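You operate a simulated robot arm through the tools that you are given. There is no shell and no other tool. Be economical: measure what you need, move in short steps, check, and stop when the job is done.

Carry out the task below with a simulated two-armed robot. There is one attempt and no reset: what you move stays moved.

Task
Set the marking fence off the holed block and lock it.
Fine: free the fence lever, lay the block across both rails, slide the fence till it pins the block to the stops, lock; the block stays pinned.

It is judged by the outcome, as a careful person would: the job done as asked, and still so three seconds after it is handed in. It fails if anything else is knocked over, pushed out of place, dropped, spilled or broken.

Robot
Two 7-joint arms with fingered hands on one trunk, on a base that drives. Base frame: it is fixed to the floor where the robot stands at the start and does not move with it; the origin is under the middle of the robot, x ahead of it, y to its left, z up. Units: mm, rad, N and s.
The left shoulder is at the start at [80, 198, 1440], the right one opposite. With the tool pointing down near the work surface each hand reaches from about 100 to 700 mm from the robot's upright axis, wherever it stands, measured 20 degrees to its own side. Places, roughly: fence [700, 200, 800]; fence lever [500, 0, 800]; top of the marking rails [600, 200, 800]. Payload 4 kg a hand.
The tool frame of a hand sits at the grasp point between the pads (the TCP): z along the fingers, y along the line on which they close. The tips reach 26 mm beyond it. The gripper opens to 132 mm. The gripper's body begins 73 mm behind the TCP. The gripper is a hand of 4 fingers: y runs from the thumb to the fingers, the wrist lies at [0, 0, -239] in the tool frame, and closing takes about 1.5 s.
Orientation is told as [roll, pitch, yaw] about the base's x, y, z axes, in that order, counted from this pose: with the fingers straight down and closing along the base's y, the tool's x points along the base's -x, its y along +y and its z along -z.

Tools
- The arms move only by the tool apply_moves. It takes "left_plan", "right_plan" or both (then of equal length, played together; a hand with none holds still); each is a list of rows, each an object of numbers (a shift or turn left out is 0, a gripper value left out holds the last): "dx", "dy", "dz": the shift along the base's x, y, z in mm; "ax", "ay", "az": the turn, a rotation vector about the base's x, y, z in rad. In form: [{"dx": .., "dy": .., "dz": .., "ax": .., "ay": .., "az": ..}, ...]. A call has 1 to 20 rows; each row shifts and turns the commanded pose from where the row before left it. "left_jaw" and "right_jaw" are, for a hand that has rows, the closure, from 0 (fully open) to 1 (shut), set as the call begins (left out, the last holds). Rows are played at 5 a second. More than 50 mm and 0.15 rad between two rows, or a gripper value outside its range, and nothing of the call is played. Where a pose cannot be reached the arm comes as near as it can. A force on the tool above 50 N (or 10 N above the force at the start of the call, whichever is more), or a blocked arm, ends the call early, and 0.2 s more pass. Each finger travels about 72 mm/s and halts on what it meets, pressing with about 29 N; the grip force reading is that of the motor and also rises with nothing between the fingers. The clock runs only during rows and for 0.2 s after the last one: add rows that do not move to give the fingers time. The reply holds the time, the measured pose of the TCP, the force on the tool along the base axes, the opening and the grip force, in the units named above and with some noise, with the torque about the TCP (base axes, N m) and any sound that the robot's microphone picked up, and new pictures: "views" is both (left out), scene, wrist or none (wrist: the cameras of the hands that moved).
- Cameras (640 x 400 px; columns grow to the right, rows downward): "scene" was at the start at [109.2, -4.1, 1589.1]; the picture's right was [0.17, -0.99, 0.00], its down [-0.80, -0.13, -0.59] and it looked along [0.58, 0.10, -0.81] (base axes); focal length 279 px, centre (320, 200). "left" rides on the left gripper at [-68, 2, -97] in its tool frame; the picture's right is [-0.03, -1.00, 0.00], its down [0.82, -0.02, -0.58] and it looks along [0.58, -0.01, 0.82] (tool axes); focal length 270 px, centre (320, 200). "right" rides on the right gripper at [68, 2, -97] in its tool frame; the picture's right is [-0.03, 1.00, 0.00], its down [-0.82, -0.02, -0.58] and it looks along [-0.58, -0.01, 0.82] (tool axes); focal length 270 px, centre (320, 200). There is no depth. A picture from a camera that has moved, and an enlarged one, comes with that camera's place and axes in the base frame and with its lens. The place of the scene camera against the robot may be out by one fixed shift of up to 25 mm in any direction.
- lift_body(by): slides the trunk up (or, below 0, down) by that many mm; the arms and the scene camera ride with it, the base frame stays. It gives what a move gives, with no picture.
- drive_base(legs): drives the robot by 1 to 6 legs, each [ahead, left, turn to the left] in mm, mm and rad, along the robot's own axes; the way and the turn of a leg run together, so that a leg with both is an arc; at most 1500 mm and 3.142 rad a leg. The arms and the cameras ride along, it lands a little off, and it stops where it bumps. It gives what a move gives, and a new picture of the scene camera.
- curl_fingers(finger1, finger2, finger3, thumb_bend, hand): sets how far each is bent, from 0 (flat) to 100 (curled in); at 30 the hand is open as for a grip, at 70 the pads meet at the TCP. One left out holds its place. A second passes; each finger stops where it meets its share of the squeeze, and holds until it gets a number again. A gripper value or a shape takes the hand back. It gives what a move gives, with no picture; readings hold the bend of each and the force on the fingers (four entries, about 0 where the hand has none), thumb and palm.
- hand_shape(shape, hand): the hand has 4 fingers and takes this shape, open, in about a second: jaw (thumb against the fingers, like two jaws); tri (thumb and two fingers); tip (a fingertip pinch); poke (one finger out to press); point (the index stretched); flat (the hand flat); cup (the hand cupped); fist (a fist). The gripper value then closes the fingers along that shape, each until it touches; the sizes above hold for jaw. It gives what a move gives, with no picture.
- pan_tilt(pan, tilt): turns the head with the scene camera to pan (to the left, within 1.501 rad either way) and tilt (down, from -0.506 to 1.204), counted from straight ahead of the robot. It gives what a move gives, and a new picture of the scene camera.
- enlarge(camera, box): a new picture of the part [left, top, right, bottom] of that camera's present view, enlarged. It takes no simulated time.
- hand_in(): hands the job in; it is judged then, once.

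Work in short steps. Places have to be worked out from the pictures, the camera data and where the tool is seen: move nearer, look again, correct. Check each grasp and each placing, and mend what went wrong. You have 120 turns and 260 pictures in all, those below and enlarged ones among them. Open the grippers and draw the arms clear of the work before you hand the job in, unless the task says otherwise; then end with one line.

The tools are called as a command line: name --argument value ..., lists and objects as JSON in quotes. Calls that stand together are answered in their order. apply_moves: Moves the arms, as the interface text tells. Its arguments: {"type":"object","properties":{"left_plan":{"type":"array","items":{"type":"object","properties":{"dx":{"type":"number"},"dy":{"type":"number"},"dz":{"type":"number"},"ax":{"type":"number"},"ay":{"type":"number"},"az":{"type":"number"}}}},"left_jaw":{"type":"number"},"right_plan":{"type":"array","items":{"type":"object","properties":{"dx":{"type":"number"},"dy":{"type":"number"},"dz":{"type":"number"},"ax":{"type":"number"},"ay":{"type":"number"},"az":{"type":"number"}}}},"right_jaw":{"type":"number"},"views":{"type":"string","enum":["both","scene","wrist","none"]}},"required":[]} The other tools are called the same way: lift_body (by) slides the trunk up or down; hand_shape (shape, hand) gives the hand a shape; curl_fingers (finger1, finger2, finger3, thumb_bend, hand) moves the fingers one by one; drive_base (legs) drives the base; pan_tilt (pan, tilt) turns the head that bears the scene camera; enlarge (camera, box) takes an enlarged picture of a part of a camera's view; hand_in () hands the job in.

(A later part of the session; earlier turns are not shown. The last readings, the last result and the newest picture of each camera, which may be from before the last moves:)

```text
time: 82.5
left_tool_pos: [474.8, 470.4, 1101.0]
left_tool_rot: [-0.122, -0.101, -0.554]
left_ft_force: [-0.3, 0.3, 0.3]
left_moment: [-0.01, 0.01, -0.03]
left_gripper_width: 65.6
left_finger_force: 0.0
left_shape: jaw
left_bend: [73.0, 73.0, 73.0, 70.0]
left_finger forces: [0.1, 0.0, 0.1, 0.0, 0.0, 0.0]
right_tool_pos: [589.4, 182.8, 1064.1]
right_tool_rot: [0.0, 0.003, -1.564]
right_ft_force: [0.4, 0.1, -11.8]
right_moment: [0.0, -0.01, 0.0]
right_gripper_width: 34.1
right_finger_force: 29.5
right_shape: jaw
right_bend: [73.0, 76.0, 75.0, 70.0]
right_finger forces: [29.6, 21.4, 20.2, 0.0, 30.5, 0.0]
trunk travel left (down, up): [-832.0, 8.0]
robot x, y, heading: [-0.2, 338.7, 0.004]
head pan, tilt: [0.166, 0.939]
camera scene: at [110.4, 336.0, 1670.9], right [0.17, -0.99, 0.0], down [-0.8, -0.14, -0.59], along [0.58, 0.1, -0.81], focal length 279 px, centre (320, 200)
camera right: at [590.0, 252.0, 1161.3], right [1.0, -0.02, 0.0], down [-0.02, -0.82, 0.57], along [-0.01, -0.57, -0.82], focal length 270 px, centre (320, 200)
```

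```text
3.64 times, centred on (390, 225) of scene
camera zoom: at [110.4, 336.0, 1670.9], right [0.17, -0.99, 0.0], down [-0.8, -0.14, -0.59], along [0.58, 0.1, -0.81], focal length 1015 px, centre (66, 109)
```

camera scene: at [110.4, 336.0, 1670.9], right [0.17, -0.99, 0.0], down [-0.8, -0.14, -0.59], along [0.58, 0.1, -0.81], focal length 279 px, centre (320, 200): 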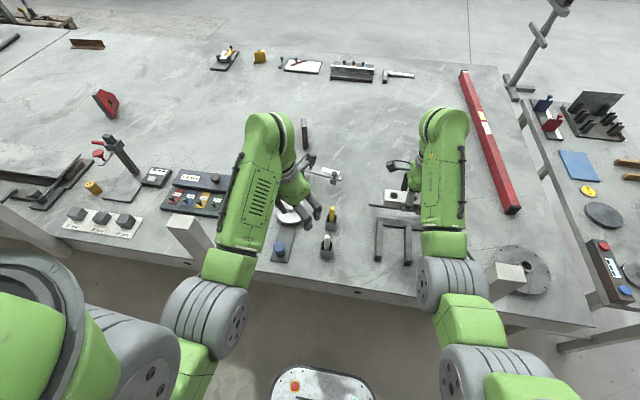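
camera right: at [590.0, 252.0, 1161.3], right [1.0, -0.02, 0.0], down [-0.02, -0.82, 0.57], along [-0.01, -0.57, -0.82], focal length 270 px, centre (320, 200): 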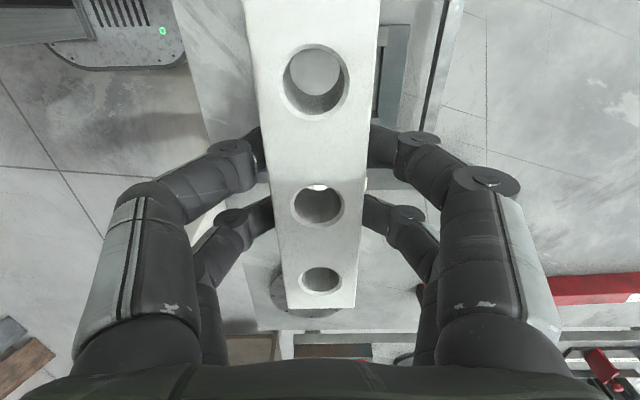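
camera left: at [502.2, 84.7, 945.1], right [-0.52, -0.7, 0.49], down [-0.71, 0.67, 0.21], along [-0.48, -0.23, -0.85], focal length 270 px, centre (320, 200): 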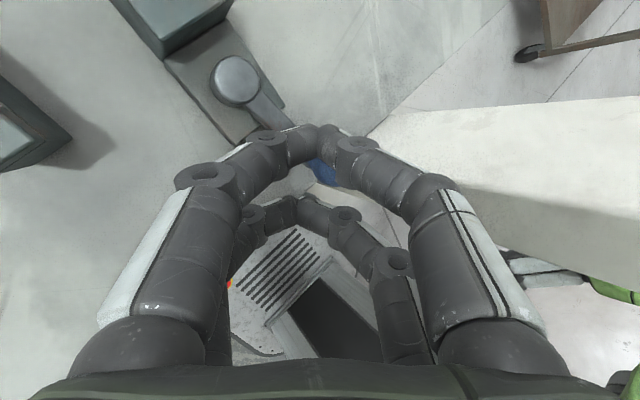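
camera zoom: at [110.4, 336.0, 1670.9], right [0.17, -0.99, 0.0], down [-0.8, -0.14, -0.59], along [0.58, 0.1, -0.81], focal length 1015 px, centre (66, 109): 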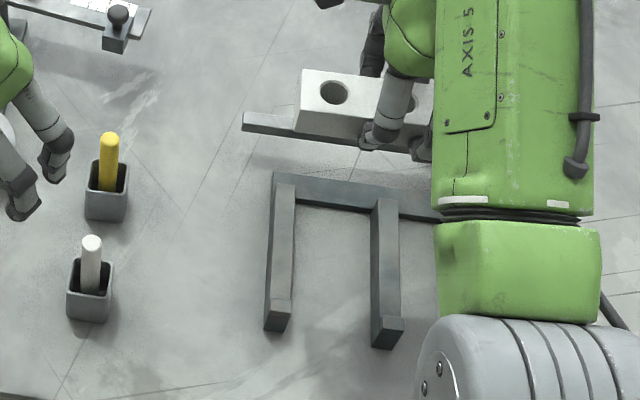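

The stops' inner faces come out at x≈537, the rails at y≈133 and 226, and the rail tops at z≈800-808. I'll lower the trunk by 165 so the block hangs about 60 mm above the rails.

lift_body --by -165

enlarge --camera "scene" --box '[300, 130, 500, 290]'

enlarge --camera "right" --box '[160, 0, 480, 400]'

```text
time: 84.4
left_tool_pos: [473.0, 468.8, 936.7]
left_tool_rot: [-0.12, -0.103, -0.553]
left_ft_force: [0.3, -0.4, -0.9]
left_moment: [0.02, 0.01, -0.02]
left_gripper_width: 65.5
left_finger_force: 0.1
left_shape: jaw
left_bend: [73.0, 73.0, 73.0, 70.0]
left_finger forces: [0.1, 0.1, 0.0, 0.0, 0.0, 0.0]
right_tool_pos: [588.8, 182.0, 898.6]
right_tool_rot: [0.0, 0.005, -1.567]
right_ft_force: [0.8, -0.1, -10.4]
right_moment: [0.0, 0.02, 0.03]
right_gripper_width: 34.0
right_finger_force: 29.2
right_shape: jaw
right_bend: [73.0, 76.0, 75.0, 70.0]
right_finger forces: [29.4, 21.4, 20.3, 0.1, 30.5, 0.0]
trunk travel left (down, up): [-667.0, 173.0]
robot x, y, heading: [-1.5, 337.0, 0.003]
head pan, tilt: [0.166, 0.939]
```

```text
2.50 times, centred on (400, 210) of scene
camera zoom: at [108.7, 334.5, 1506.0], right [0.17, -0.99, 0.0], down [-0.8, -0.14, -0.59], along [0.58, 0.1, -0.81], focal length 698 px, centre (120, 175)
```

zoom: 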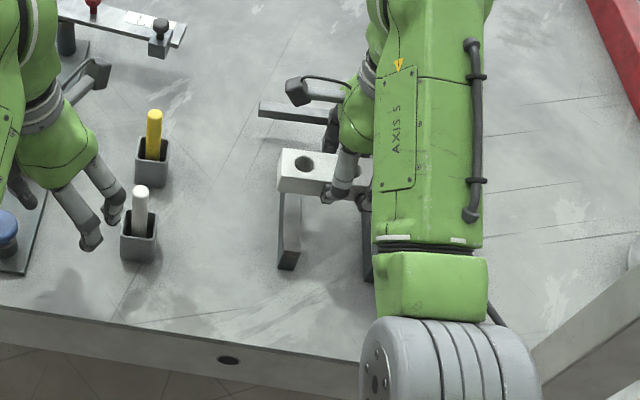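

```text
1.00 times, centred on (320, 200) of right (not enlarged: the box is as wide or as high as the picture)
camera zoom: at [588.6, 251.0, 996.2], right [1.0, -0.02, 0.0], down [-0.02, -0.82, 0.57], along [-0.01, -0.57, -0.82], focal length 270 px, centre (320, 200)
```

zoom: 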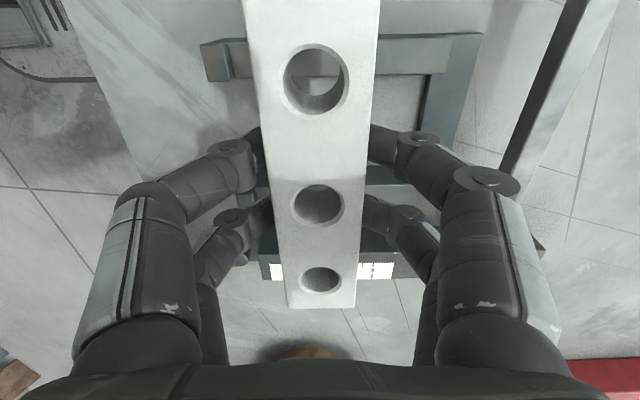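

The stop face is at x≈535 and the left rail at y≈229. I'll shift the block to x≈566 and descend to about 15 mm above contact.

apply_moves --right_plan '[{"dx": -11, "dz": -15}, {"dx": -11, "dz": -15}, {"dz": -15}]' --views "wrist"

```text
time: 85.2
left_tool_pos: [474.6, 468.6, 936.8]
left_tool_rot: [-0.122, -0.102, -0.555]
left_ft_force: [-0.4, 0.4, 0.7]
left_moment: [-0.01, -0.02, 0.01]
left_gripper_width: 65.5
left_finger_force: 0.1
left_shape: jaw
left_bend: [73.0, 73.0, 73.0, 70.0]
left_finger forces: [0.0, 0.1, 0.1, 0.0, 0.0, 0.1]
right_tool_pos: [565.9, 182.9, 855.1]
right_tool_rot: [-0.001, 0.004, -1.563]
right_ft_force: [-1.0, -0.1, -10.7]
right_moment: [0.0, 0.0, 0.01]
right_gripper_width: 34.2
right_finger_force: 29.1
right_shape: jaw
right_bend: [73.0, 76.0, 75.0, 70.0]
right_finger forces: [29.4, 21.5, 20.2, 0.0, 30.5, 0.0]
trunk travel left (down, up): [-667.0, 173.0]
robot x, y, heading: [-1.6, 339.9, 0.003]
head pan, tilt: [0.166, 0.939]
camera right: at [566.2, 251.5, 951.5], right [1.0, -0.02, 0.0], down [-0.02, -0.82, 0.57], along [-0.01, -0.57, -0.82], focal length 270 px, centre (320, 200)
```

right: 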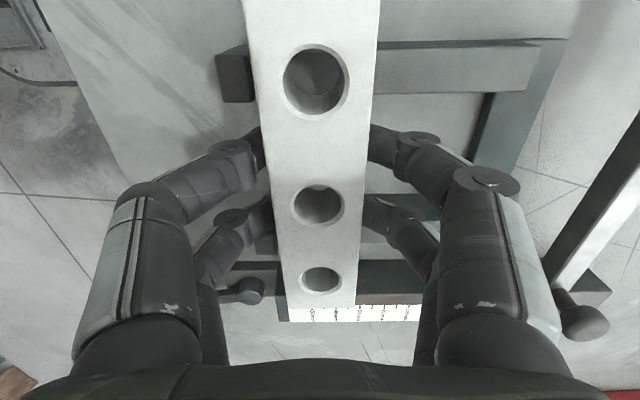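

The stop shows left of the block and everything's aligned. I'll lower slowly in 2.5 mm steps until the load comes off.

apply_moves --right_plan '[{"dz": -2.5}, {"dz": -2.5}, {"dz": -2.5}, {"dz": -2.5}]' --views "none"

```text
time: 86.2
left_tool_pos: [472.5, 468.7, 937.5]
left_tool_rot: [-0.121, -0.102, -0.555]
left_ft_force: [-0.2, -0.2, 0.7]
left_moment: [0.0, 0.04, -0.02]
left_gripper_width: 65.4
left_finger_force: 0.1
left_shape: jaw
left_bend: [73.0, 73.0, 73.0, 70.0]
left_finger forces: [0.0, 0.0, 0.0, 0.1, 0.0, 0.0]
right_tool_pos: [565.5, 180.3, 845.1]
right_tool_rot: [-0.001, 0.004, -1.566]
right_ft_force: [0.0, -0.7, -10.5]
right_moment: [0.02, 0.0, -0.01]
right_gripper_width: 34.1
right_finger_force: 29.1
right_shape: jaw
right_bend: [73.0, 76.0, 75.0, 70.0]
right_finger forces: [29.4, 21.2, 20.2, 0.0, 30.4, 0.1]
trunk travel left (down, up): [-667.0, 173.0]
robot x, y, heading: [-2.3, 338.1, 0.004]
head pan, tilt: [0.166, 0.939]
```

apply_moves --right_plan '[{"dz": -2.5}, {"dz": -2.5}, {"dz": -2.5}, {"dz": -2.5}]' --views "wrist"

```text
time: 87.2
left_tool_pos: [470.5, 470.0, 939.7]
left_tool_rot: [-0.118, -0.105, -0.554]
left_ft_force: [0.2, -1.0, 0.0]
left_moment: [0.0, 0.0, -0.01]
left_gripper_width: 65.6
left_finger_force: 0.1
left_shape: jaw
left_bend: [73.0, 73.0, 73.0, 70.0]
left_finger forces: [0.0, 0.0, 0.0, 0.0, 0.0, 0.0]
right_tool_pos: [565.9, 182.8, 840.1]
right_tool_rot: [0.014, 0.005, -1.566]
right_ft_force: [-1.8, -3.9, 22.3]
right_moment: [0.15, 0.22, 0.04]
right_gripper_width: 34.5
right_finger_force: 29.2
right_shape: jaw
right_bend: [73.0, 76.0, 76.0, 70.0]
right_finger forces: [30.8, 22.6, 21.9, 0.0, 33.7, 0.0]
trunk travel left (down, up): [-667.0, 173.0]
robot x, y, heading: [-3.4, 341.2, 0.003]
head pan, tilt: [0.166, 0.939]
camera right: at [564.6, 251.1, 937.5], right [1.0, -0.02, 0.01], down [-0.02, -0.82, 0.57], along [0.0, -0.57, -0.82], focal length 270 px, centre (320, 200)
```

right: 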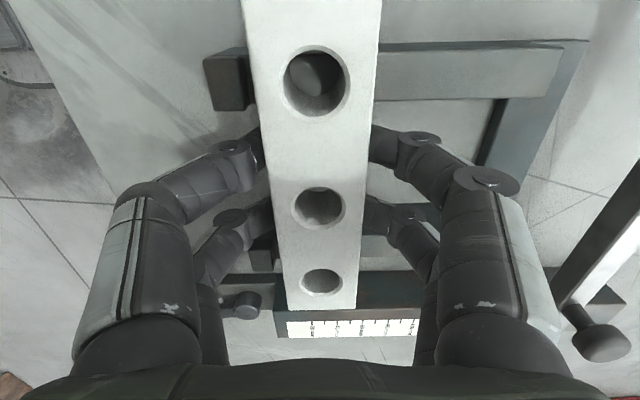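

Contact at z≈841: the load has transferred and the block sits on the rails. I'll relieve the push and open partway.

apply_moves --right_plan '[{"dz": 3}, {}, {}, {}, {}]' --right_jaw 0.5 --views "wrist"

```text
time: 88.4
left_tool_pos: [472.2, 468.4, 937.4]
left_tool_rot: [-0.12, -0.102, -0.553]
left_ft_force: [-0.9, 0.2, -0.3]
left_moment: [0.01, 0.0, 0.02]
left_gripper_width: 65.6
left_finger_force: 0.1
left_shape: jaw
left_bend: [73.0, 73.0, 73.0, 70.0]
left_finger forces: [0.0, 0.0, 0.0, 0.0, 0.1, 0.1]
right_tool_pos: [565.5, 182.2, 838.3]
right_tool_rot: [0.0, 0.006, -1.564]
right_ft_force: [-0.2, -0.1, 0.3]
right_moment: [-0.04, -0.03, 0.0]
right_gripper_width: 65.7
right_finger_force: 0.1
right_shape: jaw
right_bend: [73.0, 73.0, 73.0, 70.0]
right_finger forces: [0.0, 0.0, 0.0, 0.1, 0.0, 0.1]
trunk travel left (down, up): [-667.0, 173.0]
robot x, y, heading: [-3.5, 337.6, 0.002]
head pan, tilt: [0.166, 0.939]
camera right: at [565.6, 251.0, 935.3], right [1.0, -0.02, 0.0], down [-0.02, -0.82, 0.57], along [-0.01, -0.57, -0.82], focal length 270 px, centre (320, 200)
```

right: 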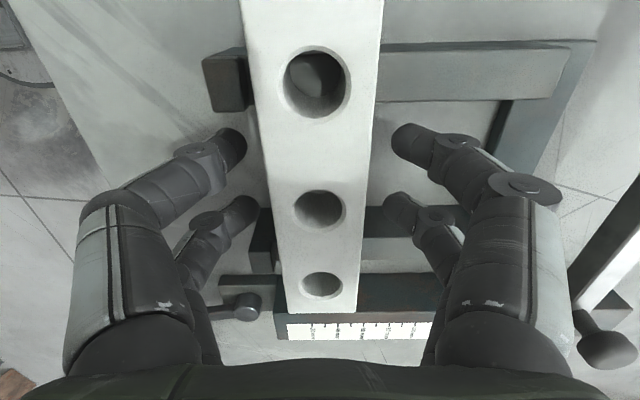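

The block is released and standing on the rails. Raising the right hand straight up.

apply_moves --right_plan '[{"dz": 15}, {"dz": 25}, {"dz": 30}, {"dz": 30}]' --views "both"

```text
time: 89.4
left_tool_pos: [472.0, 468.5, 938.1]
left_tool_rot: [-0.121, -0.102, -0.553]
left_ft_force: [-0.9, 0.8, 0.6]
left_moment: [0.01, 0.01, 0.01]
left_gripper_width: 65.7
left_finger_force: 0.1
left_shape: jaw
left_bend: [73.0, 73.0, 73.0, 70.0]
left_finger forces: [0.1, 0.0, 0.1, 0.0, 0.1, 0.0]
right_tool_pos: [563.6, 181.4, 938.9]
right_tool_rot: [-0.001, 0.005, -1.565]
right_ft_force: [0.6, 0.7, 0.5]
right_moment: [0.01, 0.01, 0.02]
right_gripper_width: 65.3
right_finger_force: 0.0
right_shape: jaw
right_bend: [73.0, 73.0, 73.0, 70.0]
right_finger forces: [0.0, 0.1, 0.1, 0.0, 0.1, 0.0]
trunk travel left (down, up): [-667.0, 173.0]
robot x, y, heading: [-4.6, 338.7, 0.001]
head pan, tilt: [0.166, 0.939]
camera scene: at [106.1, 335.1, 1506.1], right [0.17, -0.99, 0.0], down [-0.8, -0.14, -0.59], along [0.58, 0.1, -0.81], focal length 279 px, centre (320, 200)
camera right: at [564.4, 250.5, 1035.4], right [1.0, -0.02, 0.0], down [-0.02, -0.82, 0.57], along [-0.01, -0.57, -0.82], focal length 270 px, centre (320, 200)
```

scene: 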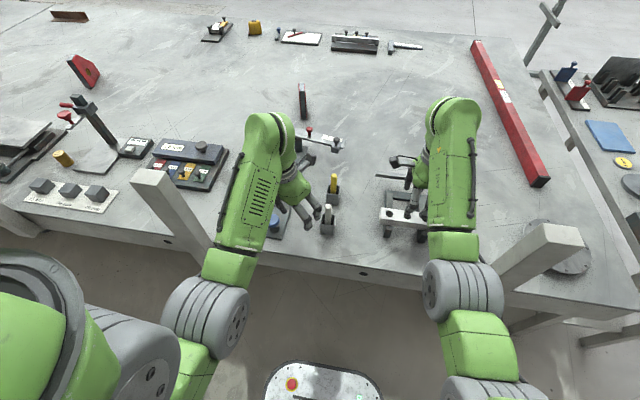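
right: 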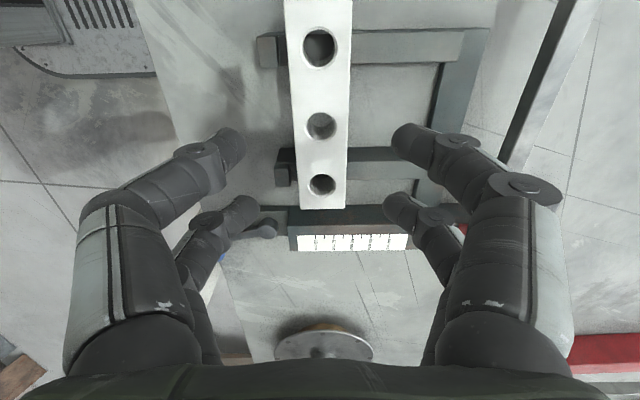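

The block lies squarely across both rails next to the stops. Now I'll find the fence knob by moving the right hand (with its camera) outward to x≈690, staying high.

apply_moves --right_plan '[{"dx": 40, "dz": 10}, {"dx": 40, "dz": 10}, {"dx": 40}]' --views "both"

```text
time: 90.2
left_tool_pos: [473.5, 469.3, 936.7]
left_tool_rot: [-0.121, -0.1, -0.552]
left_ft_force: [0.4, -0.4, 0.3]
left_moment: [0.0, -0.02, -0.01]
left_gripper_width: 65.9
left_finger_force: 0.1
left_shape: jaw
left_bend: [73.0, 73.0, 73.0, 70.0]
left_finger forces: [0.1, 0.0, 0.0, 0.1, 0.0, 0.1]
right_tool_pos: [685.7, 183.1, 958.0]
right_tool_rot: [0.0, 0.005, -1.565]
right_ft_force: [0.0, 0.2, -0.2]
right_moment: [0.01, -0.01, -0.03]
right_gripper_width: 65.6
right_finger_force: 0.1
right_shape: jaw
right_bend: [73.0, 73.0, 73.0, 70.0]
right_finger forces: [0.1, 0.0, 0.1, 0.0, 0.0, 0.0]
trunk travel left (down, up): [-667.0, 173.0]
robot x, y, heading: [1.4, 337.4, 0.002]
head pan, tilt: [0.166, 0.939]
camera scene: at [107.5, 335.1, 1506.0], right [0.17, -0.99, 0.0], down [-0.8, -0.14, -0.59], along [0.58, 0.1, -0.81], focal length 279 px, centre (320, 200)
camera right: at [685.7, 251.7, 1054.6], right [1.0, -0.02, 0.0], down [-0.02, -0.82, 0.57], along [-0.01, -0.57, -0.82], focal length 270 px, centre (320, 200)
```

scene: 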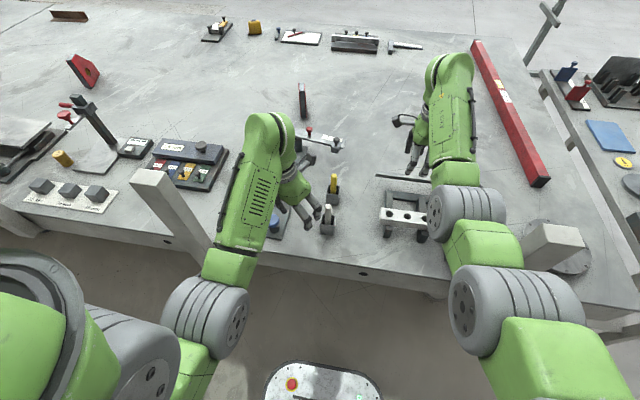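
right: 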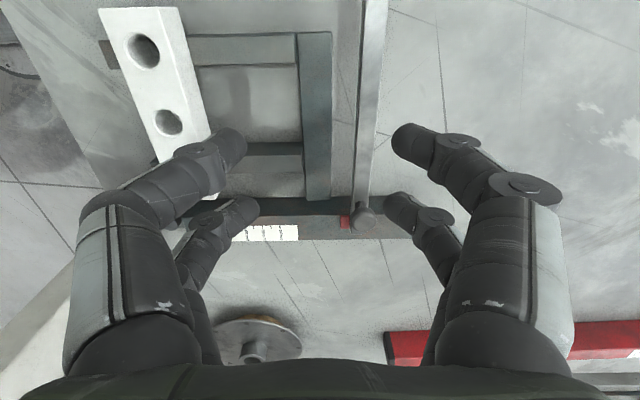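

The fence bar is at x≈727 and its knob at about (727,90,850). The spot behind the fence is beyond comfortable reach, so I'll drive 75 mm forward, which is clear since the base front is about 100 mm short of the post line.

drive_base --legs '[[75, 0, 0]]'

```text
time: 91.2
left_tool_pos: [541.7, 469.2, 940.5]
left_tool_rot: [-0.117, -0.108, -0.552]
left_ft_force: [-0.4, -1.2, 0.2]
left_moment: [0.0, -0.02, -0.04]
left_gripper_width: 65.9
left_finger_force: 0.1
left_shape: jaw
left_bend: [73.0, 73.0, 73.0, 70.0]
left_finger forces: [0.0, 0.0, 0.1, 0.0, 0.1, 0.0]
right_tool_pos: [753.8, 184.0, 963.4]
right_tool_rot: [0.007, 0.004, -1.565]
right_ft_force: [-1.0, 0.2, -0.3]
right_moment: [0.0, -0.03, 0.0]
right_gripper_width: 65.7
right_finger_force: 0.1
right_shape: jaw
right_bend: [73.0, 73.0, 73.0, 70.0]
right_finger forces: [0.0, 0.1, 0.1, 0.1, 0.0, 0.0]
trunk travel left (down, up): [-667.0, 173.0]
robot x, y, heading: [71.6, 341.2, 0.002]
head pan, tilt: [0.166, 0.939]
camera scene: at [172.8, 335.2, 1506.8], right [0.17, -0.99, 0.0], down [-0.79, -0.14, -0.59], along [0.59, 0.1, -0.8], focal length 279 px, centre (320, 200)
```

scene: 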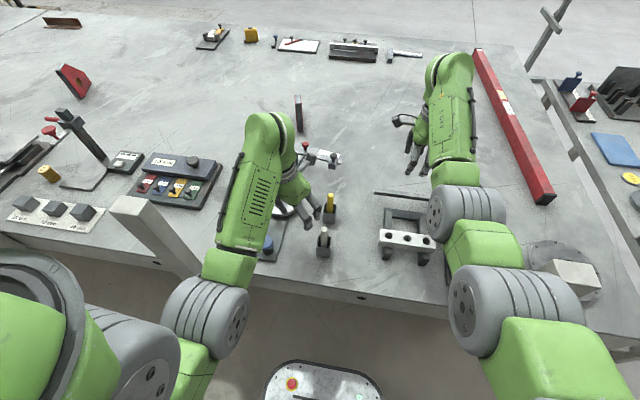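

The robot pitched slightly (0.007 rad), so the right elbow may be touching the post. I'll back off 15 mm and go 30 mm left for clearance.

drive_base --legs '[[-15, 0, 0], [0, 30, 0]]'

```text
time: 92.4
left_tool_pos: [530.0, 493.3, 939.2]
left_tool_rot: [-0.114, -0.1, -0.555]
left_ft_force: [-0.2, -0.7, 0.5]
left_moment: [0.01, -0.04, 0.02]
left_gripper_width: 65.7
left_finger_force: 0.1
left_shape: jaw
left_bend: [73.0, 73.0, 73.0, 70.0]
left_finger forces: [0.0, 0.0, 0.1, 0.0, 0.1, 0.0]
right_tool_pos: [742.0, 205.8, 958.1]
right_tool_rot: [0.003, 0.013, -1.566]
right_ft_force: [-0.9, -0.9, -0.6]
right_moment: [0.07, -0.02, -0.03]
right_gripper_width: 65.6
right_finger_force: 0.1
right_shape: jaw
right_bend: [73.0, 73.0, 73.0, 70.0]
right_finger forces: [0.0, 0.0, 0.1, 0.0, 0.0, 0.0]
trunk travel left (down, up): [-667.0, 173.0]
robot x, y, heading: [57.5, 365.6, 0.003]
head pan, tilt: [0.166, 0.939]
camera scene: at [162.7, 355.8, 1506.4], right [0.17, -0.99, -0.01], down [-0.79, -0.13, -0.59], along [0.58, 0.1, -0.81], focal length 279 px, centre (320, 200)
```

scene: 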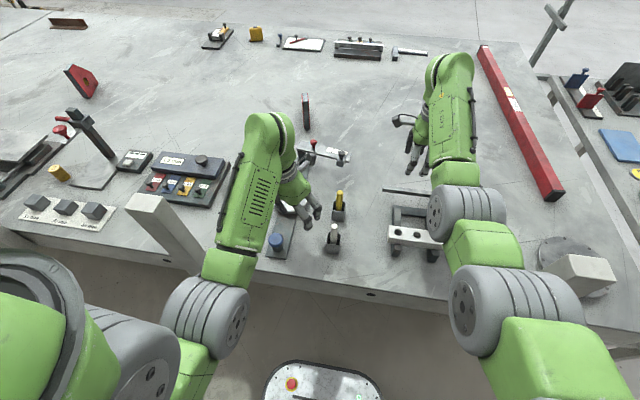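

A slight roll hints the left elbow may touch the left post. I'll draw the left hand inward and back.

apply_moves --left_plan '[{"dx": -25, "dy": -30}, {"dx": -25, "dy": -30}, {"dy": -30}]' --views "scene"

```text
time: 93.2
left_tool_pos: [482.9, 410.3, 936.3]
left_tool_rot: [-0.122, -0.101, -0.553]
left_ft_force: [1.5, 0.9, 0.1]
left_moment: [0.0, 0.03, -0.02]
left_gripper_width: 65.8
left_finger_force: 0.0
left_shape: jaw
left_bend: [73.0, 73.0, 73.0, 70.0]
left_finger forces: [0.0, 0.0, 0.0, 0.1, 0.0, 0.1]
right_tool_pos: [744.9, 212.1, 957.2]
right_tool_rot: [0.0, 0.007, -1.565]
right_ft_force: [0.3, 0.4, 0.4]
right_moment: [-0.04, -0.02, 0.01]
right_gripper_width: 65.8
right_finger_force: 0.0
right_shape: jaw
right_bend: [73.0, 73.0, 73.0, 70.0]
right_finger forces: [0.0, 0.1, 0.0, 0.0, 0.1, 0.0]
trunk travel left (down, up): [-667.0, 173.0]
robot x, y, heading: [57.1, 370.1, 0.006]
head pan, tilt: [0.166, 0.939]
camera scene: at [167.9, 365.1, 1505.9], right [0.17, -0.99, 0.0], down [-0.8, -0.14, -0.59], along [0.58, 0.1, -0.81], focal length 279 px, centre (320, 200)
```

scene: 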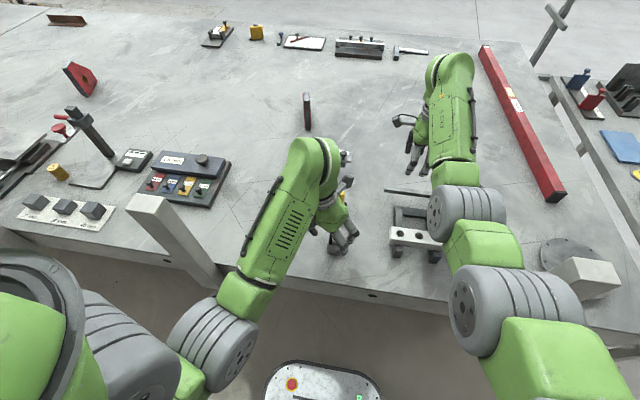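

The tilt is gone. Now I'll place the closed right hand behind the fence, above (758,95), and check.

apply_moves --right_plan '[{"dx": 7, "dy": -40}, {"dx": 7, "dy": -40}, {"dy": -37, "dz": -20}, {"dz": -25}]' --right_jaw 1.0 --views "both"

```text
time: 94.2
left_tool_pos: [481.7, 410.7, 937.5]
left_tool_rot: [-0.12, -0.102, -0.552]
left_ft_force: [0.1, -0.8, 0.5]
left_moment: [-0.03, 0.0, -0.01]
left_gripper_width: 65.6
left_finger_force: 0.1
left_shape: jaw
left_bend: [73.0, 73.0, 73.0, 70.0]
left_finger forces: [0.1, 0.0, 0.0, 0.0, 0.0, 0.0]
right_tool_pos: [756.0, 95.7, 912.6]
right_tool_rot: [0.004, 0.003, -1.566]
right_ft_force: [0.5, 0.1, 0.6]
right_moment: [-0.01, 0.03, -0.01]
right_gripper_width: 0.1
right_finger_force: 29.2
right_shape: jaw
right_bend: [62.0, 63.0, 63.0, 70.0]
right_finger forces: [0.1, 0.1, 0.1, 0.0, 0.1, 0.0]
trunk travel left (down, up): [-667.0, 173.0]
robot x, y, heading: [57.1, 368.9, 0.004]
head pan, tilt: [0.166, 0.939]
camera scene: at [165.5, 364.8, 1506.2], right [0.17, -0.99, 0.0], down [-0.8, -0.14, -0.59], along [0.58, 0.1, -0.81], focal length 279 px, centre (320, 200)
camera right: at [756.8, 165.1, 1009.6], right [1.0, -0.02, 0.0], down [-0.02, -0.82, 0.57], along [-0.01, -0.57, -0.82], focal length 270 px, centre (320, 200)
```

scene: 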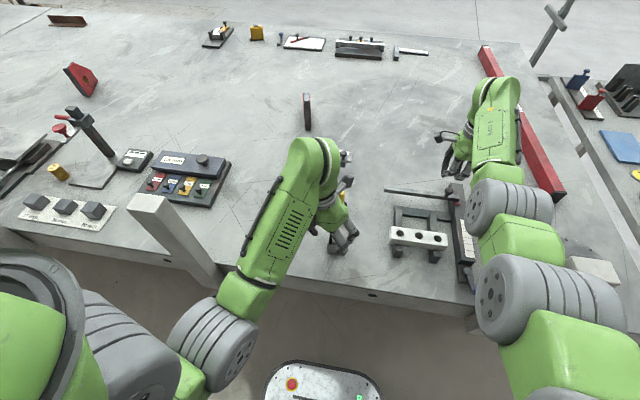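
right: 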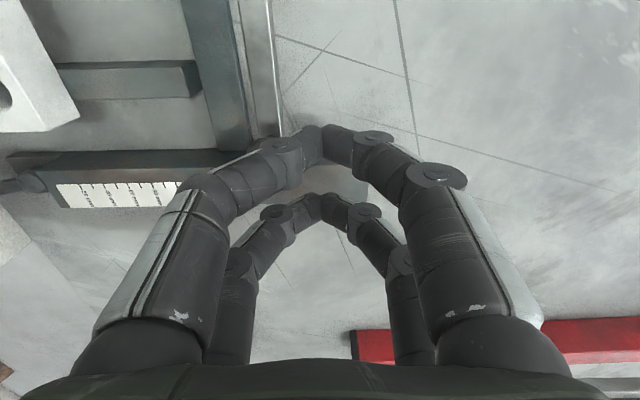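

The knob sits near a finger pair, so I'll push on the bar at y≈130 instead, between the knob and the block's middle. Shifting and descending behind the bar.

apply_moves --right_plan '[{"dy": 35, "dx": 2}, {"dz": -25}, {"dz": -20}, {"dz": -15}]' --views "wrist"

```text
time: 95.2
left_tool_pos: [480.1, 409.6, 937.9]
left_tool_rot: [-0.121, -0.105, -0.553]
left_ft_force: [-0.7, -0.1, 0.5]
left_moment: [0.0, -0.03, 0.05]
left_gripper_width: 65.5
left_finger_force: 0.0
left_shape: jaw
left_bend: [73.0, 73.0, 73.0, 70.0]
left_finger forces: [0.0, 0.0, 0.0, 0.0, 0.0, 0.1]
right_tool_pos: [760.0, 130.2, 851.8]
right_tool_rot: [0.0, 0.002, -1.564]
right_ft_force: [-0.2, 0.6, -0.5]
right_moment: [-0.04, 0.06, 0.02]
right_gripper_width: 0.1
right_finger_force: 29.1
right_shape: jaw
right_bend: [62.0, 63.0, 63.0, 70.0]
right_finger forces: [0.0, 0.0, 0.0, 0.0, 0.1, 0.1]
trunk travel left (down, up): [-667.0, 173.0]
robot x, y, heading: [56.6, 368.9, 0.001]
head pan, tilt: [0.166, 0.939]
camera right: at [759.5, 200.1, 949.4], right [1.0, -0.02, 0.0], down [-0.02, -0.82, 0.57], along [-0.01, -0.57, -0.82], focal length 270 px, centre (320, 200)
```

right: 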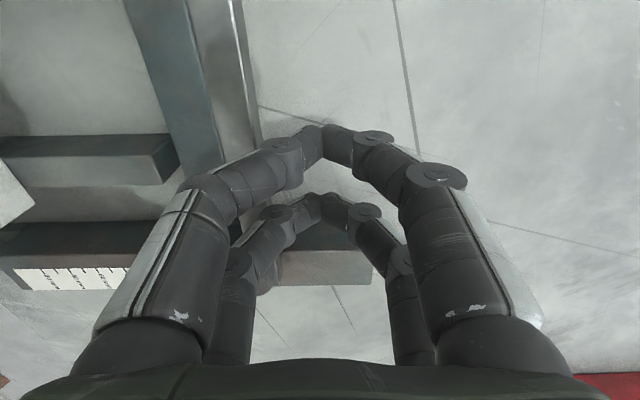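

The fingers are down behind the bar. Pushing toward the robot in small steps.

apply_moves --right_plan '[{"dx": -8}, {"dx": -8}, {"dx": -8}, {"dx": -8}, {"dx": -8}]' --views "both"

```text
time: 96.4
left_tool_pos: [480.3, 412.2, 937.8]
left_tool_rot: [-0.121, -0.105, -0.553]
left_ft_force: [-0.4, -0.4, -0.3]
left_moment: [0.01, -0.03, 0.01]
left_gripper_width: 65.7
left_finger_force: 0.0
left_shape: jaw
left_bend: [73.0, 73.0, 73.0, 70.0]
left_finger forces: [0.0, 0.0, 0.1, 0.0, 0.1, 0.0]
right_tool_pos: [718.1, 130.5, 853.8]
right_tool_rot: [0.004, 0.004, -1.566]
right_ft_force: [2.2, 1.6, 6.9]
right_moment: [-0.07, 0.07, 0.04]
right_gripper_width: 0.3
right_finger_force: 28.4
right_shape: jaw
right_bend: [62.0, 63.0, 63.0, 70.0]
right_finger forces: [0.0, 0.0, 0.0, 0.0, 0.0, 0.0]
trunk travel left (down, up): [-667.0, 173.0]
robot x, y, heading: [54.1, 366.6, 0.002]
head pan, tilt: [0.166, 0.939]
camera scene: at [164.6, 365.6, 1506.2], right [0.17, -0.99, 0.0], down [-0.8, -0.14, -0.59], along [0.58, 0.1, -0.81], focal length 279 px, centre (320, 200)
camera right: at [718.7, 199.7, 951.0], right [1.0, -0.02, 0.0], down [-0.02, -0.82, 0.57], along [-0.01, -0.57, -0.82], focal length 270 px, centre (320, 200)
```

scene: 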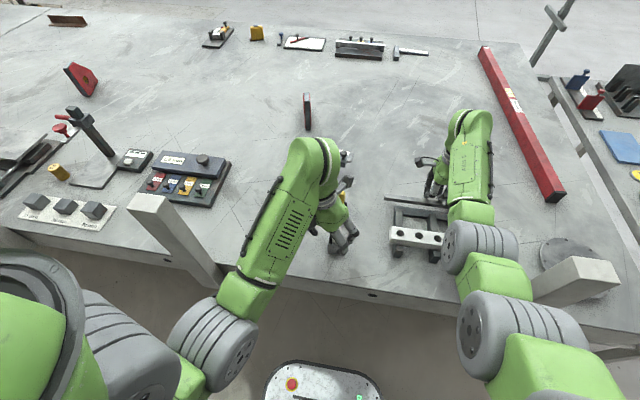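
right: 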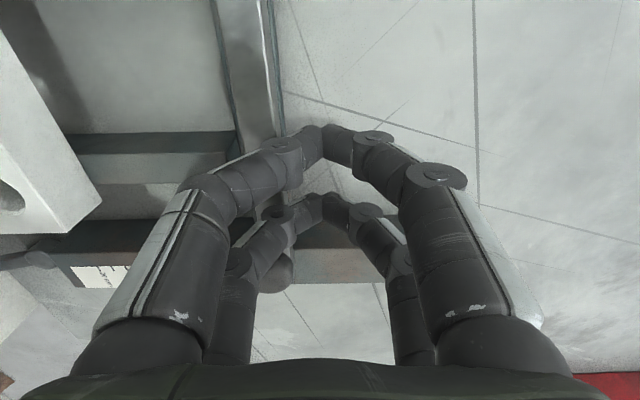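

The fence slides freely and follows the fingers. Continuing.

apply_moves --right_plan '[{"dx": -8}, {"dx": -8}, {"dx": -8}, {"dx": -8}, {"dx": -8}, {"dx": -8}, {"dx": -8}, {"dx": -8}]' --views "both"

```text
time: 98.2
left_tool_pos: [480.5, 410.9, 938.2]
left_tool_rot: [-0.12, -0.104, -0.554]
left_ft_force: [0.1, -0.1, 0.1]
left_moment: [-0.02, 0.02, 0.0]
left_gripper_width: 65.6
left_finger_force: 0.0
left_shape: jaw
left_bend: [73.0, 73.0, 73.0, 70.0]
left_finger forces: [0.0, 0.0, 0.1, 0.0, 0.1, 0.1]
right_tool_pos: [654.8, 129.6, 853.3]
right_tool_rot: [0.003, 0.003, -1.567]
right_ft_force: [3.2, -0.1, 7.4]
right_moment: [-0.12, 0.08, 0.04]
right_gripper_width: 0.0
right_finger_force: 28.8
right_shape: jaw
right_bend: [62.0, 63.0, 63.0, 70.0]
right_finger forces: [0.0, 0.0, 0.3, 0.0, 0.0, 0.0]
trunk travel left (down, up): [-667.0, 173.0]
robot x, y, heading: [59.5, 365.8, 0.008]
head pan, tilt: [0.166, 0.939]
camera scene: at [164.7, 365.4, 1506.2], right [0.17, -0.99, 0.0], down [-0.8, -0.14, -0.59], along [0.58, 0.1, -0.81], focal length 279 px, centre (320, 200)
camera right: at [655.4, 199.0, 950.5], right [1.0, -0.02, 0.0], down [-0.02, -0.82, 0.57], along [-0.01, -0.57, -0.82], focal length 270 px, centre (320, 200)
```

scene: 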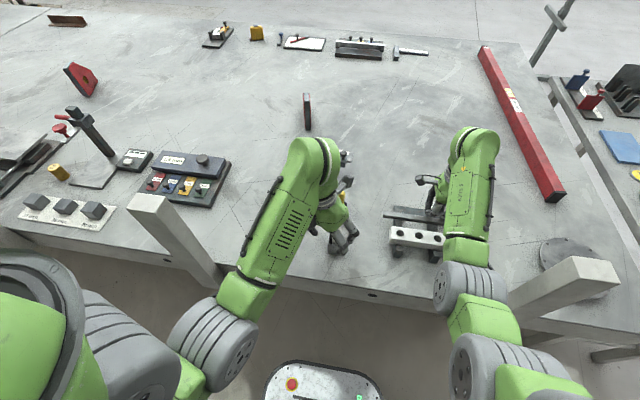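
right: 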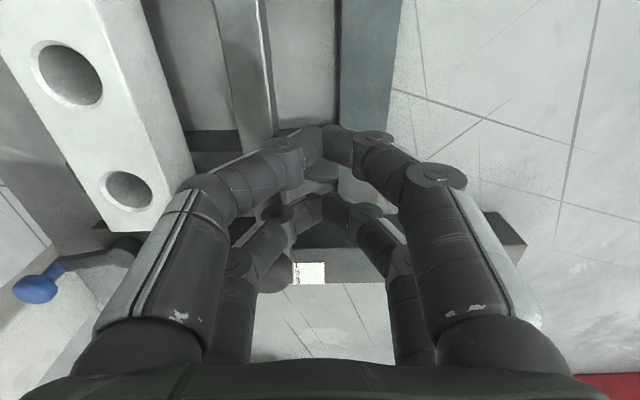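

The fence is about 30 mm short of the block. Continuing more slowly.

apply_moves --right_plan '[{"dx": -7}, {"dx": -7}, {"dx": -7}, {"dx": -5}, {"dx": -5}]' --views "wrist"

```text
time: 99.4
left_tool_pos: [480.5, 409.3, 938.6]
left_tool_rot: [-0.12, -0.101, -0.555]
left_ft_force: [-0.4, 0.9, 0.1]
left_moment: [0.0, -0.03, -0.02]
left_gripper_width: 65.8
left_finger_force: 0.0
left_shape: jaw
left_bend: [73.0, 73.0, 73.0, 70.0]
left_finger forces: [0.0, 0.1, 0.0, 0.0, 0.0, 0.0]
right_tool_pos: [624.3, 129.7, 852.5]
right_tool_rot: [0.002, 0.006, -1.567]
right_ft_force: [2.7, -2.0, 3.0]
right_moment: [-0.06, 0.01, 0.07]
right_gripper_width: 0.3
right_finger_force: 29.2
right_shape: jaw
right_bend: [62.0, 63.0, 63.0, 70.0]
right_finger forces: [0.1, 0.1, 0.1, 0.0, 0.0, 0.1]
trunk travel left (down, up): [-667.0, 173.0]
robot x, y, heading: [55.9, 368.2, 0.004]
head pan, tilt: [0.166, 0.939]
camera right: at [624.5, 199.3, 950.2], right [1.0, -0.02, 0.0], down [-0.02, -0.82, 0.57], along [-0.01, -0.57, -0.82], focal length 270 px, centre (320, 200)
```

right: 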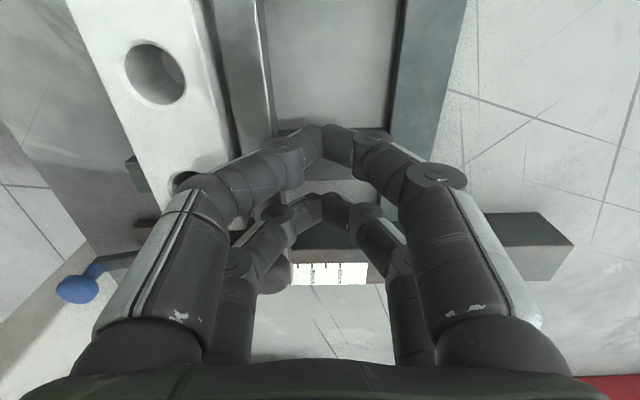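

The bar is now almost on the block. I'll push in 3 mm steps until the force rises at the stops.

apply_moves --right_plan '[{"dx": -3}, {"dx": -3}, {"dx": -3}, {"dx": -3}]' --views "none"

```text
time: 100.4
left_tool_pos: [481.3, 410.9, 936.8]
left_tool_rot: [-0.12, -0.103, -0.554]
left_ft_force: [-0.2, -0.2, 0.2]
left_moment: [-0.01, 0.01, -0.02]
left_gripper_width: 65.6
left_finger_force: 0.0
left_shape: jaw
left_bend: [73.0, 73.0, 73.0, 70.0]
left_finger forces: [0.0, 0.0, 0.0, 0.1, 0.0, 0.1]
right_tool_pos: [613.2, 131.0, 854.0]
right_tool_rot: [0.003, 0.007, -1.566]
right_ft_force: [4.2, 0.4, 7.5]
right_moment: [-0.12, 0.04, 0.04]
right_gripper_width: 0.1
right_finger_force: 28.6
right_shape: jaw
right_bend: [62.0, 63.0, 64.0, 70.0]
right_finger forces: [0.1, 0.1, 0.1, 0.0, 0.0, 0.0]
trunk travel left (down, up): [-667.0, 173.0]
robot x, y, heading: [57.6, 370.5, 0.002]
head pan, tilt: [0.166, 0.939]
```

apply_moves --right_plan '[{"dx": -3}, {"dx": -3}, {"dx": -3}]' --views "both"

```text
time: 101.2
left_tool_pos: [481.8, 411.4, 937.9]
left_tool_rot: [-0.12, -0.104, -0.553]
left_ft_force: [-0.1, -1.0, 0.9]
left_moment: [0.02, -0.01, 0.02]
left_gripper_width: 65.6
left_finger_force: 0.1
left_shape: jaw
left_bend: [73.0, 73.0, 73.0, 70.0]
left_finger forces: [0.1, 0.0, 0.0, 0.0, 0.1, 0.0]
right_tool_pos: [605.4, 130.4, 853.9]
right_tool_rot: [0.0, 0.005, -1.568]
right_ft_force: [11.9, 0.8, 6.5]
right_moment: [0.01, -0.06, -0.07]
right_gripper_width: 0.0
right_finger_force: 29.0
right_shape: jaw
right_bend: [62.0, 60.0, 68.0, 70.0]
right_finger forces: [0.1, 0.0, 0.0, 0.1, 0.1, 0.1]
trunk travel left (down, up): [-667.0, 173.0]
robot x, y, heading: [55.9, 366.1, 0.004]
head pan, tilt: [0.166, 0.939]
camera scene: at [167.2, 365.3, 1506.0], right [0.17, -0.99, 0.0], down [-0.8, -0.14, -0.59], along [0.58, 0.1, -0.81], focal length 279 px, centre (320, 200)
camera right: at [604.8, 199.4, 950.5], right [1.0, -0.02, 0.0], down [-0.02, -0.82, 0.57], along [-0.01, -0.57, -0.82], focal length 270 px, centre (320, 200)
```

scene: 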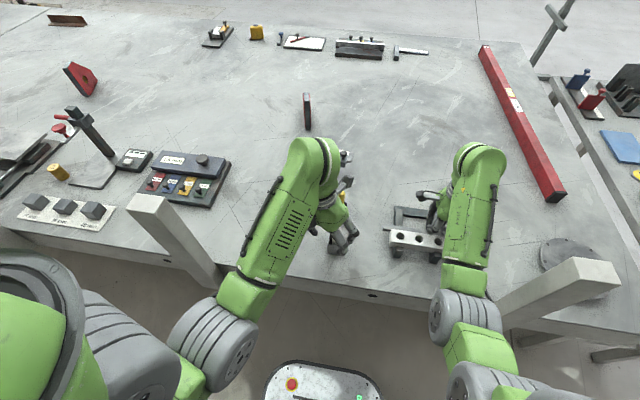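
right: 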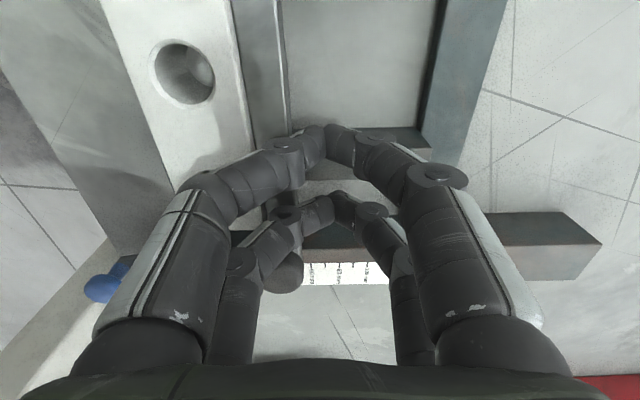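

Force is up to 12 N, so either the block is sliding or it's at the stops. A few more mm to confirm.

apply_moves --right_plan '[{"dx": -3}, {"dx": -3}, {"dx": -3}]' --views "wrist"

enlarge --camera "scene" --box '[360, 180, 500, 290]'

```text
time: 102.0
left_tool_pos: [483.5, 411.4, 937.7]
left_tool_rot: [-0.123, -0.103, -0.552]
left_ft_force: [0.2, 0.6, -0.2]
left_moment: [0.02, 0.04, 0.0]
left_gripper_width: 65.7
left_finger_force: 0.0
left_shape: jaw
left_bend: [73.0, 73.0, 73.0, 70.0]
left_finger forces: [0.1, 0.0, 0.0, 0.0, 0.1, 0.0]
right_tool_pos: [598.7, 131.0, 853.4]
right_tool_rot: [0.006, 0.002, -1.566]
right_ft_force: [26.4, -1.3, 17.2]
right_moment: [-0.12, -0.32, -0.07]
right_gripper_width: 0.0
right_finger_force: 28.7
right_shape: jaw
right_bend: [62.0, 59.0, 68.0, 70.0]
right_finger forces: [0.0, 0.0, 0.0, 0.0, 0.0, 0.0]
trunk travel left (down, up): [-667.0, 173.0]
robot x, y, heading: [57.9, 371.6, -0.003]
head pan, tilt: [0.166, 0.939]
camera right: at [597.6, 199.9, 951.4], right [1.0, -0.02, 0.01], down [-0.02, -0.82, 0.58], along [-0.01, -0.58, -0.82], focal length 270 px, centre (320, 200)
```

right: 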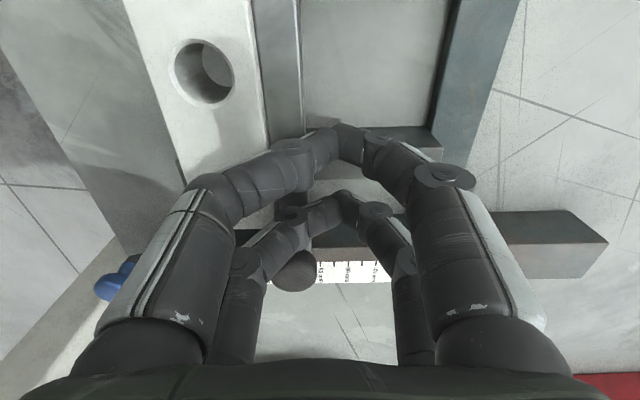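

```text
3.64 times, centred on (430, 235) of scene
camera zoom: at [168.7, 366.1, 1506.1], right [0.17, -0.99, 0.0], down [-0.8, -0.14, -0.59], along [0.58, 0.1, -0.81], focal length 1015 px, centre (-80, 73)
```

zoom: 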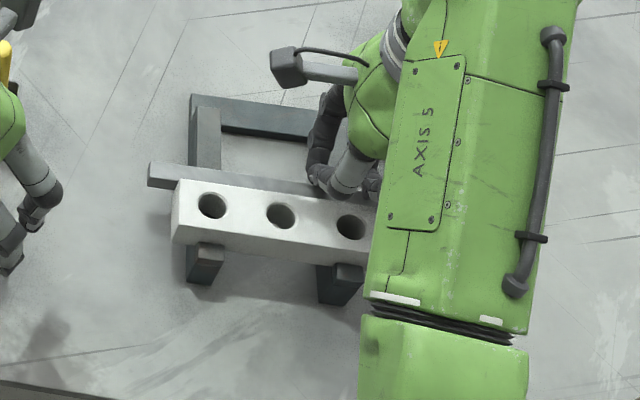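

The block is pinned against both stops at 26 N. I'll back the right hand off the bar and rise, then check the fence stayed in contact.

apply_moves --right_plan '[{"dx": 6}, {"dx": 8}, {"dx": 8, "dz": 5}, {"dz": 30}, {"dz": 40}, {"dz": 40}]' --views "both"

```text
time: 103.4
left_tool_pos: [480.2, 411.5, 938.7]
left_tool_rot: [-0.121, -0.105, -0.553]
left_ft_force: [0.2, -0.2, 0.4]
left_moment: [-0.03, -0.01, 0.01]
left_gripper_width: 65.8
left_finger_force: 0.0
left_shape: jaw
left_bend: [73.0, 73.0, 73.0, 70.0]
left_finger forces: [0.0, 0.0, 0.1, 0.1, 0.0, 0.0]
right_tool_pos: [616.1, 130.3, 969.0]
right_tool_rot: [0.0, 0.005, -1.565]
right_ft_force: [0.6, -0.4, 0.2]
right_moment: [0.03, -0.01, 0.0]
right_gripper_width: 0.0
right_finger_force: 29.8
right_shape: jaw
right_bend: [62.0, 59.0, 68.0, 70.0]
right_finger forces: [0.0, 0.0, 0.0, 0.1, 0.1, 0.0]
trunk travel left (down, up): [-667.0, 173.0]
robot x, y, heading: [56.6, 369.8, -0.004]
head pan, tilt: [0.166, 0.939]
camera scene: at [165.2, 365.2, 1506.1], right [0.17, -0.99, 0.0], down [-0.8, -0.14, -0.59], along [0.58, 0.1, -0.81], focal length 279 px, centre (320, 200)
camera right: at [616.0, 199.0, 1065.3], right [1.0, -0.02, 0.0], down [-0.02, -0.82, 0.57], along [-0.01, -0.57, -0.82], focal length 270 px, centre (320, 200)
```

scene: 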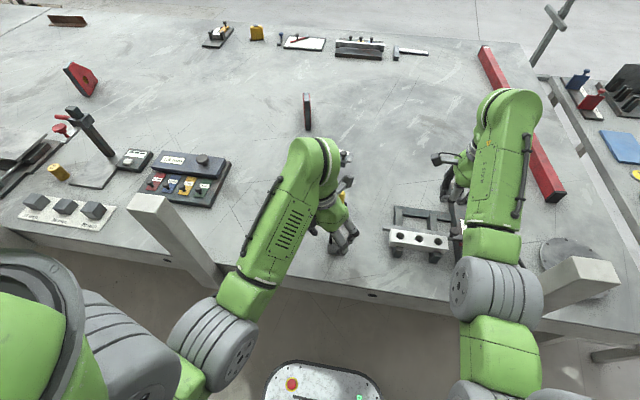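
right: 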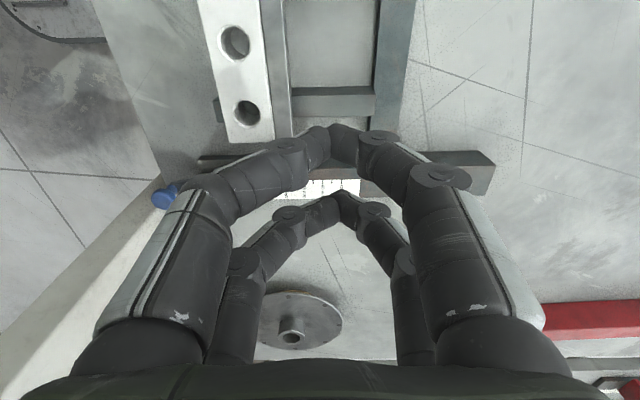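

I'll enlarge both views to check that the fence, block and stops are all in contact.

enlarge --camera "scene" --box '[370, 195, 480, 275]'

enlarge --camera "right" --box '[140, 0, 460, 220]'

```text
5.00 times, centred on (425, 235) of scene
camera zoom: at [165.2, 365.2, 1506.1], right [0.17, -0.99, 0.0], down [-0.8, -0.14, -0.59], along [0.58, 0.1, -0.81], focal length 1395 px, centre (-205, 25)
```

zoom: 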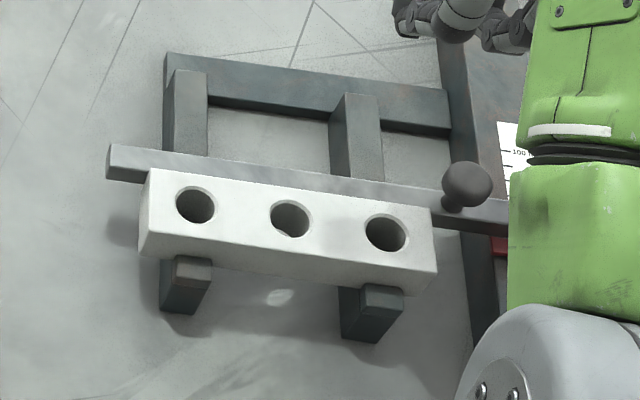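

```text
1.82 times, centred on (300, 110) of right
camera zoom: at [616.0, 199.0, 1065.3], right [1.0, -0.02, 0.0], down [-0.02, -0.82, 0.57], along [-0.01, -0.57, -0.82], focal length 491 px, centre (356, 364)
```

zoom: 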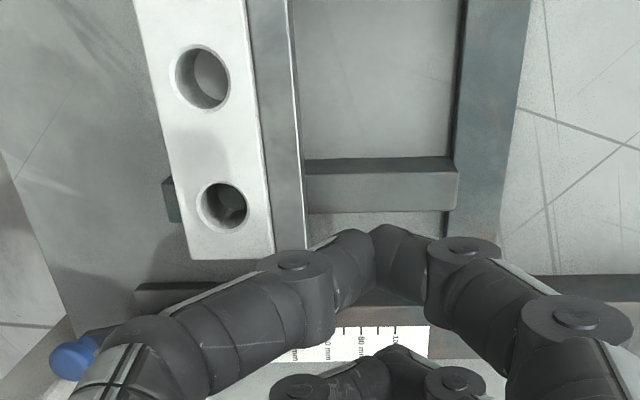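

The block sits flush between the fence and both stops. Now I'll raise the trunk and drive back to the stance used for the lever.

lift_body --by 168

drive_base --legs '[[-67, 0, 0], [0, -125, 0], [0, -125, 0]]'

```text
time: 105.3
left_tool_pos: [481.2, 411.3, 1106.2]
left_tool_rot: [-0.12, -0.102, -0.552]
left_ft_force: [-0.1, 0.3, -1.3]
left_moment: [0.02, 0.01, -0.02]
left_gripper_width: 65.7
left_finger_force: 0.0
left_shape: jaw
left_bend: [73.0, 73.0, 73.0, 70.0]
left_finger forces: [0.1, 0.1, 0.1, 0.0, 0.0, 0.0]
right_tool_pos: [616.9, 130.0, 1136.0]
right_tool_rot: [0.0, 0.004, -1.566]
right_ft_force: [-0.1, -0.3, -0.1]
right_moment: [0.02, -0.01, -0.01]
right_gripper_width: 0.0
right_finger_force: 29.1
right_shape: jaw
right_bend: [62.0, 59.0, 68.0, 70.0]
right_finger forces: [0.0, 0.1, 0.0, 0.0, 0.0, 0.0]
trunk travel left (down, up): [-835.0, 5.0]
robot x, y, heading: [55.2, 366.9, 0.006]
head pan, tilt: [0.166, 0.939]
```

```text
time: 108.0
left_tool_pos: [414.5, 164.7, 1105.9]
left_tool_rot: [-0.123, -0.105, -0.555]
left_ft_force: [0.0, 0.4, -0.3]
left_moment: [0.02, -0.01, -0.01]
left_gripper_width: 65.9
left_finger_force: 0.1
left_shape: jaw
left_bend: [73.0, 73.0, 73.0, 70.0]
left_finger forces: [0.0, 0.1, 0.0, 0.0, 0.1, 0.1]
right_tool_pos: [548.7, -114.4, 1137.3]
right_tool_rot: [0.005, -0.001, -1.565]
right_ft_force: [-1.2, 1.1, 0.5]
right_moment: [-0.01, 0.01, 0.01]
right_gripper_width: 0.0
right_finger_force: 29.3
right_shape: jaw
right_bend: [62.0, 59.0, 68.0, 70.0]
right_finger forces: [0.0, 0.0, 0.0, 0.0, 0.0, 0.0]
trunk travel left (down, up): [-835.0, 5.0]
robot x, y, heading: [-11.4, 121.1, 0.002]
head pan, tilt: [0.166, 0.939]
camera scene: at [97.3, 122.4, 1674.2], right [0.17, -0.99, 0.0], down [-0.8, -0.14, -0.59], along [0.58, 0.1, -0.81], focal length 279 px, centre (320, 200)
```

scene: 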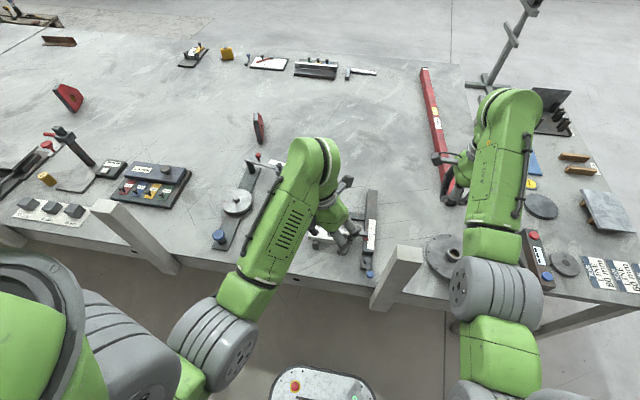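

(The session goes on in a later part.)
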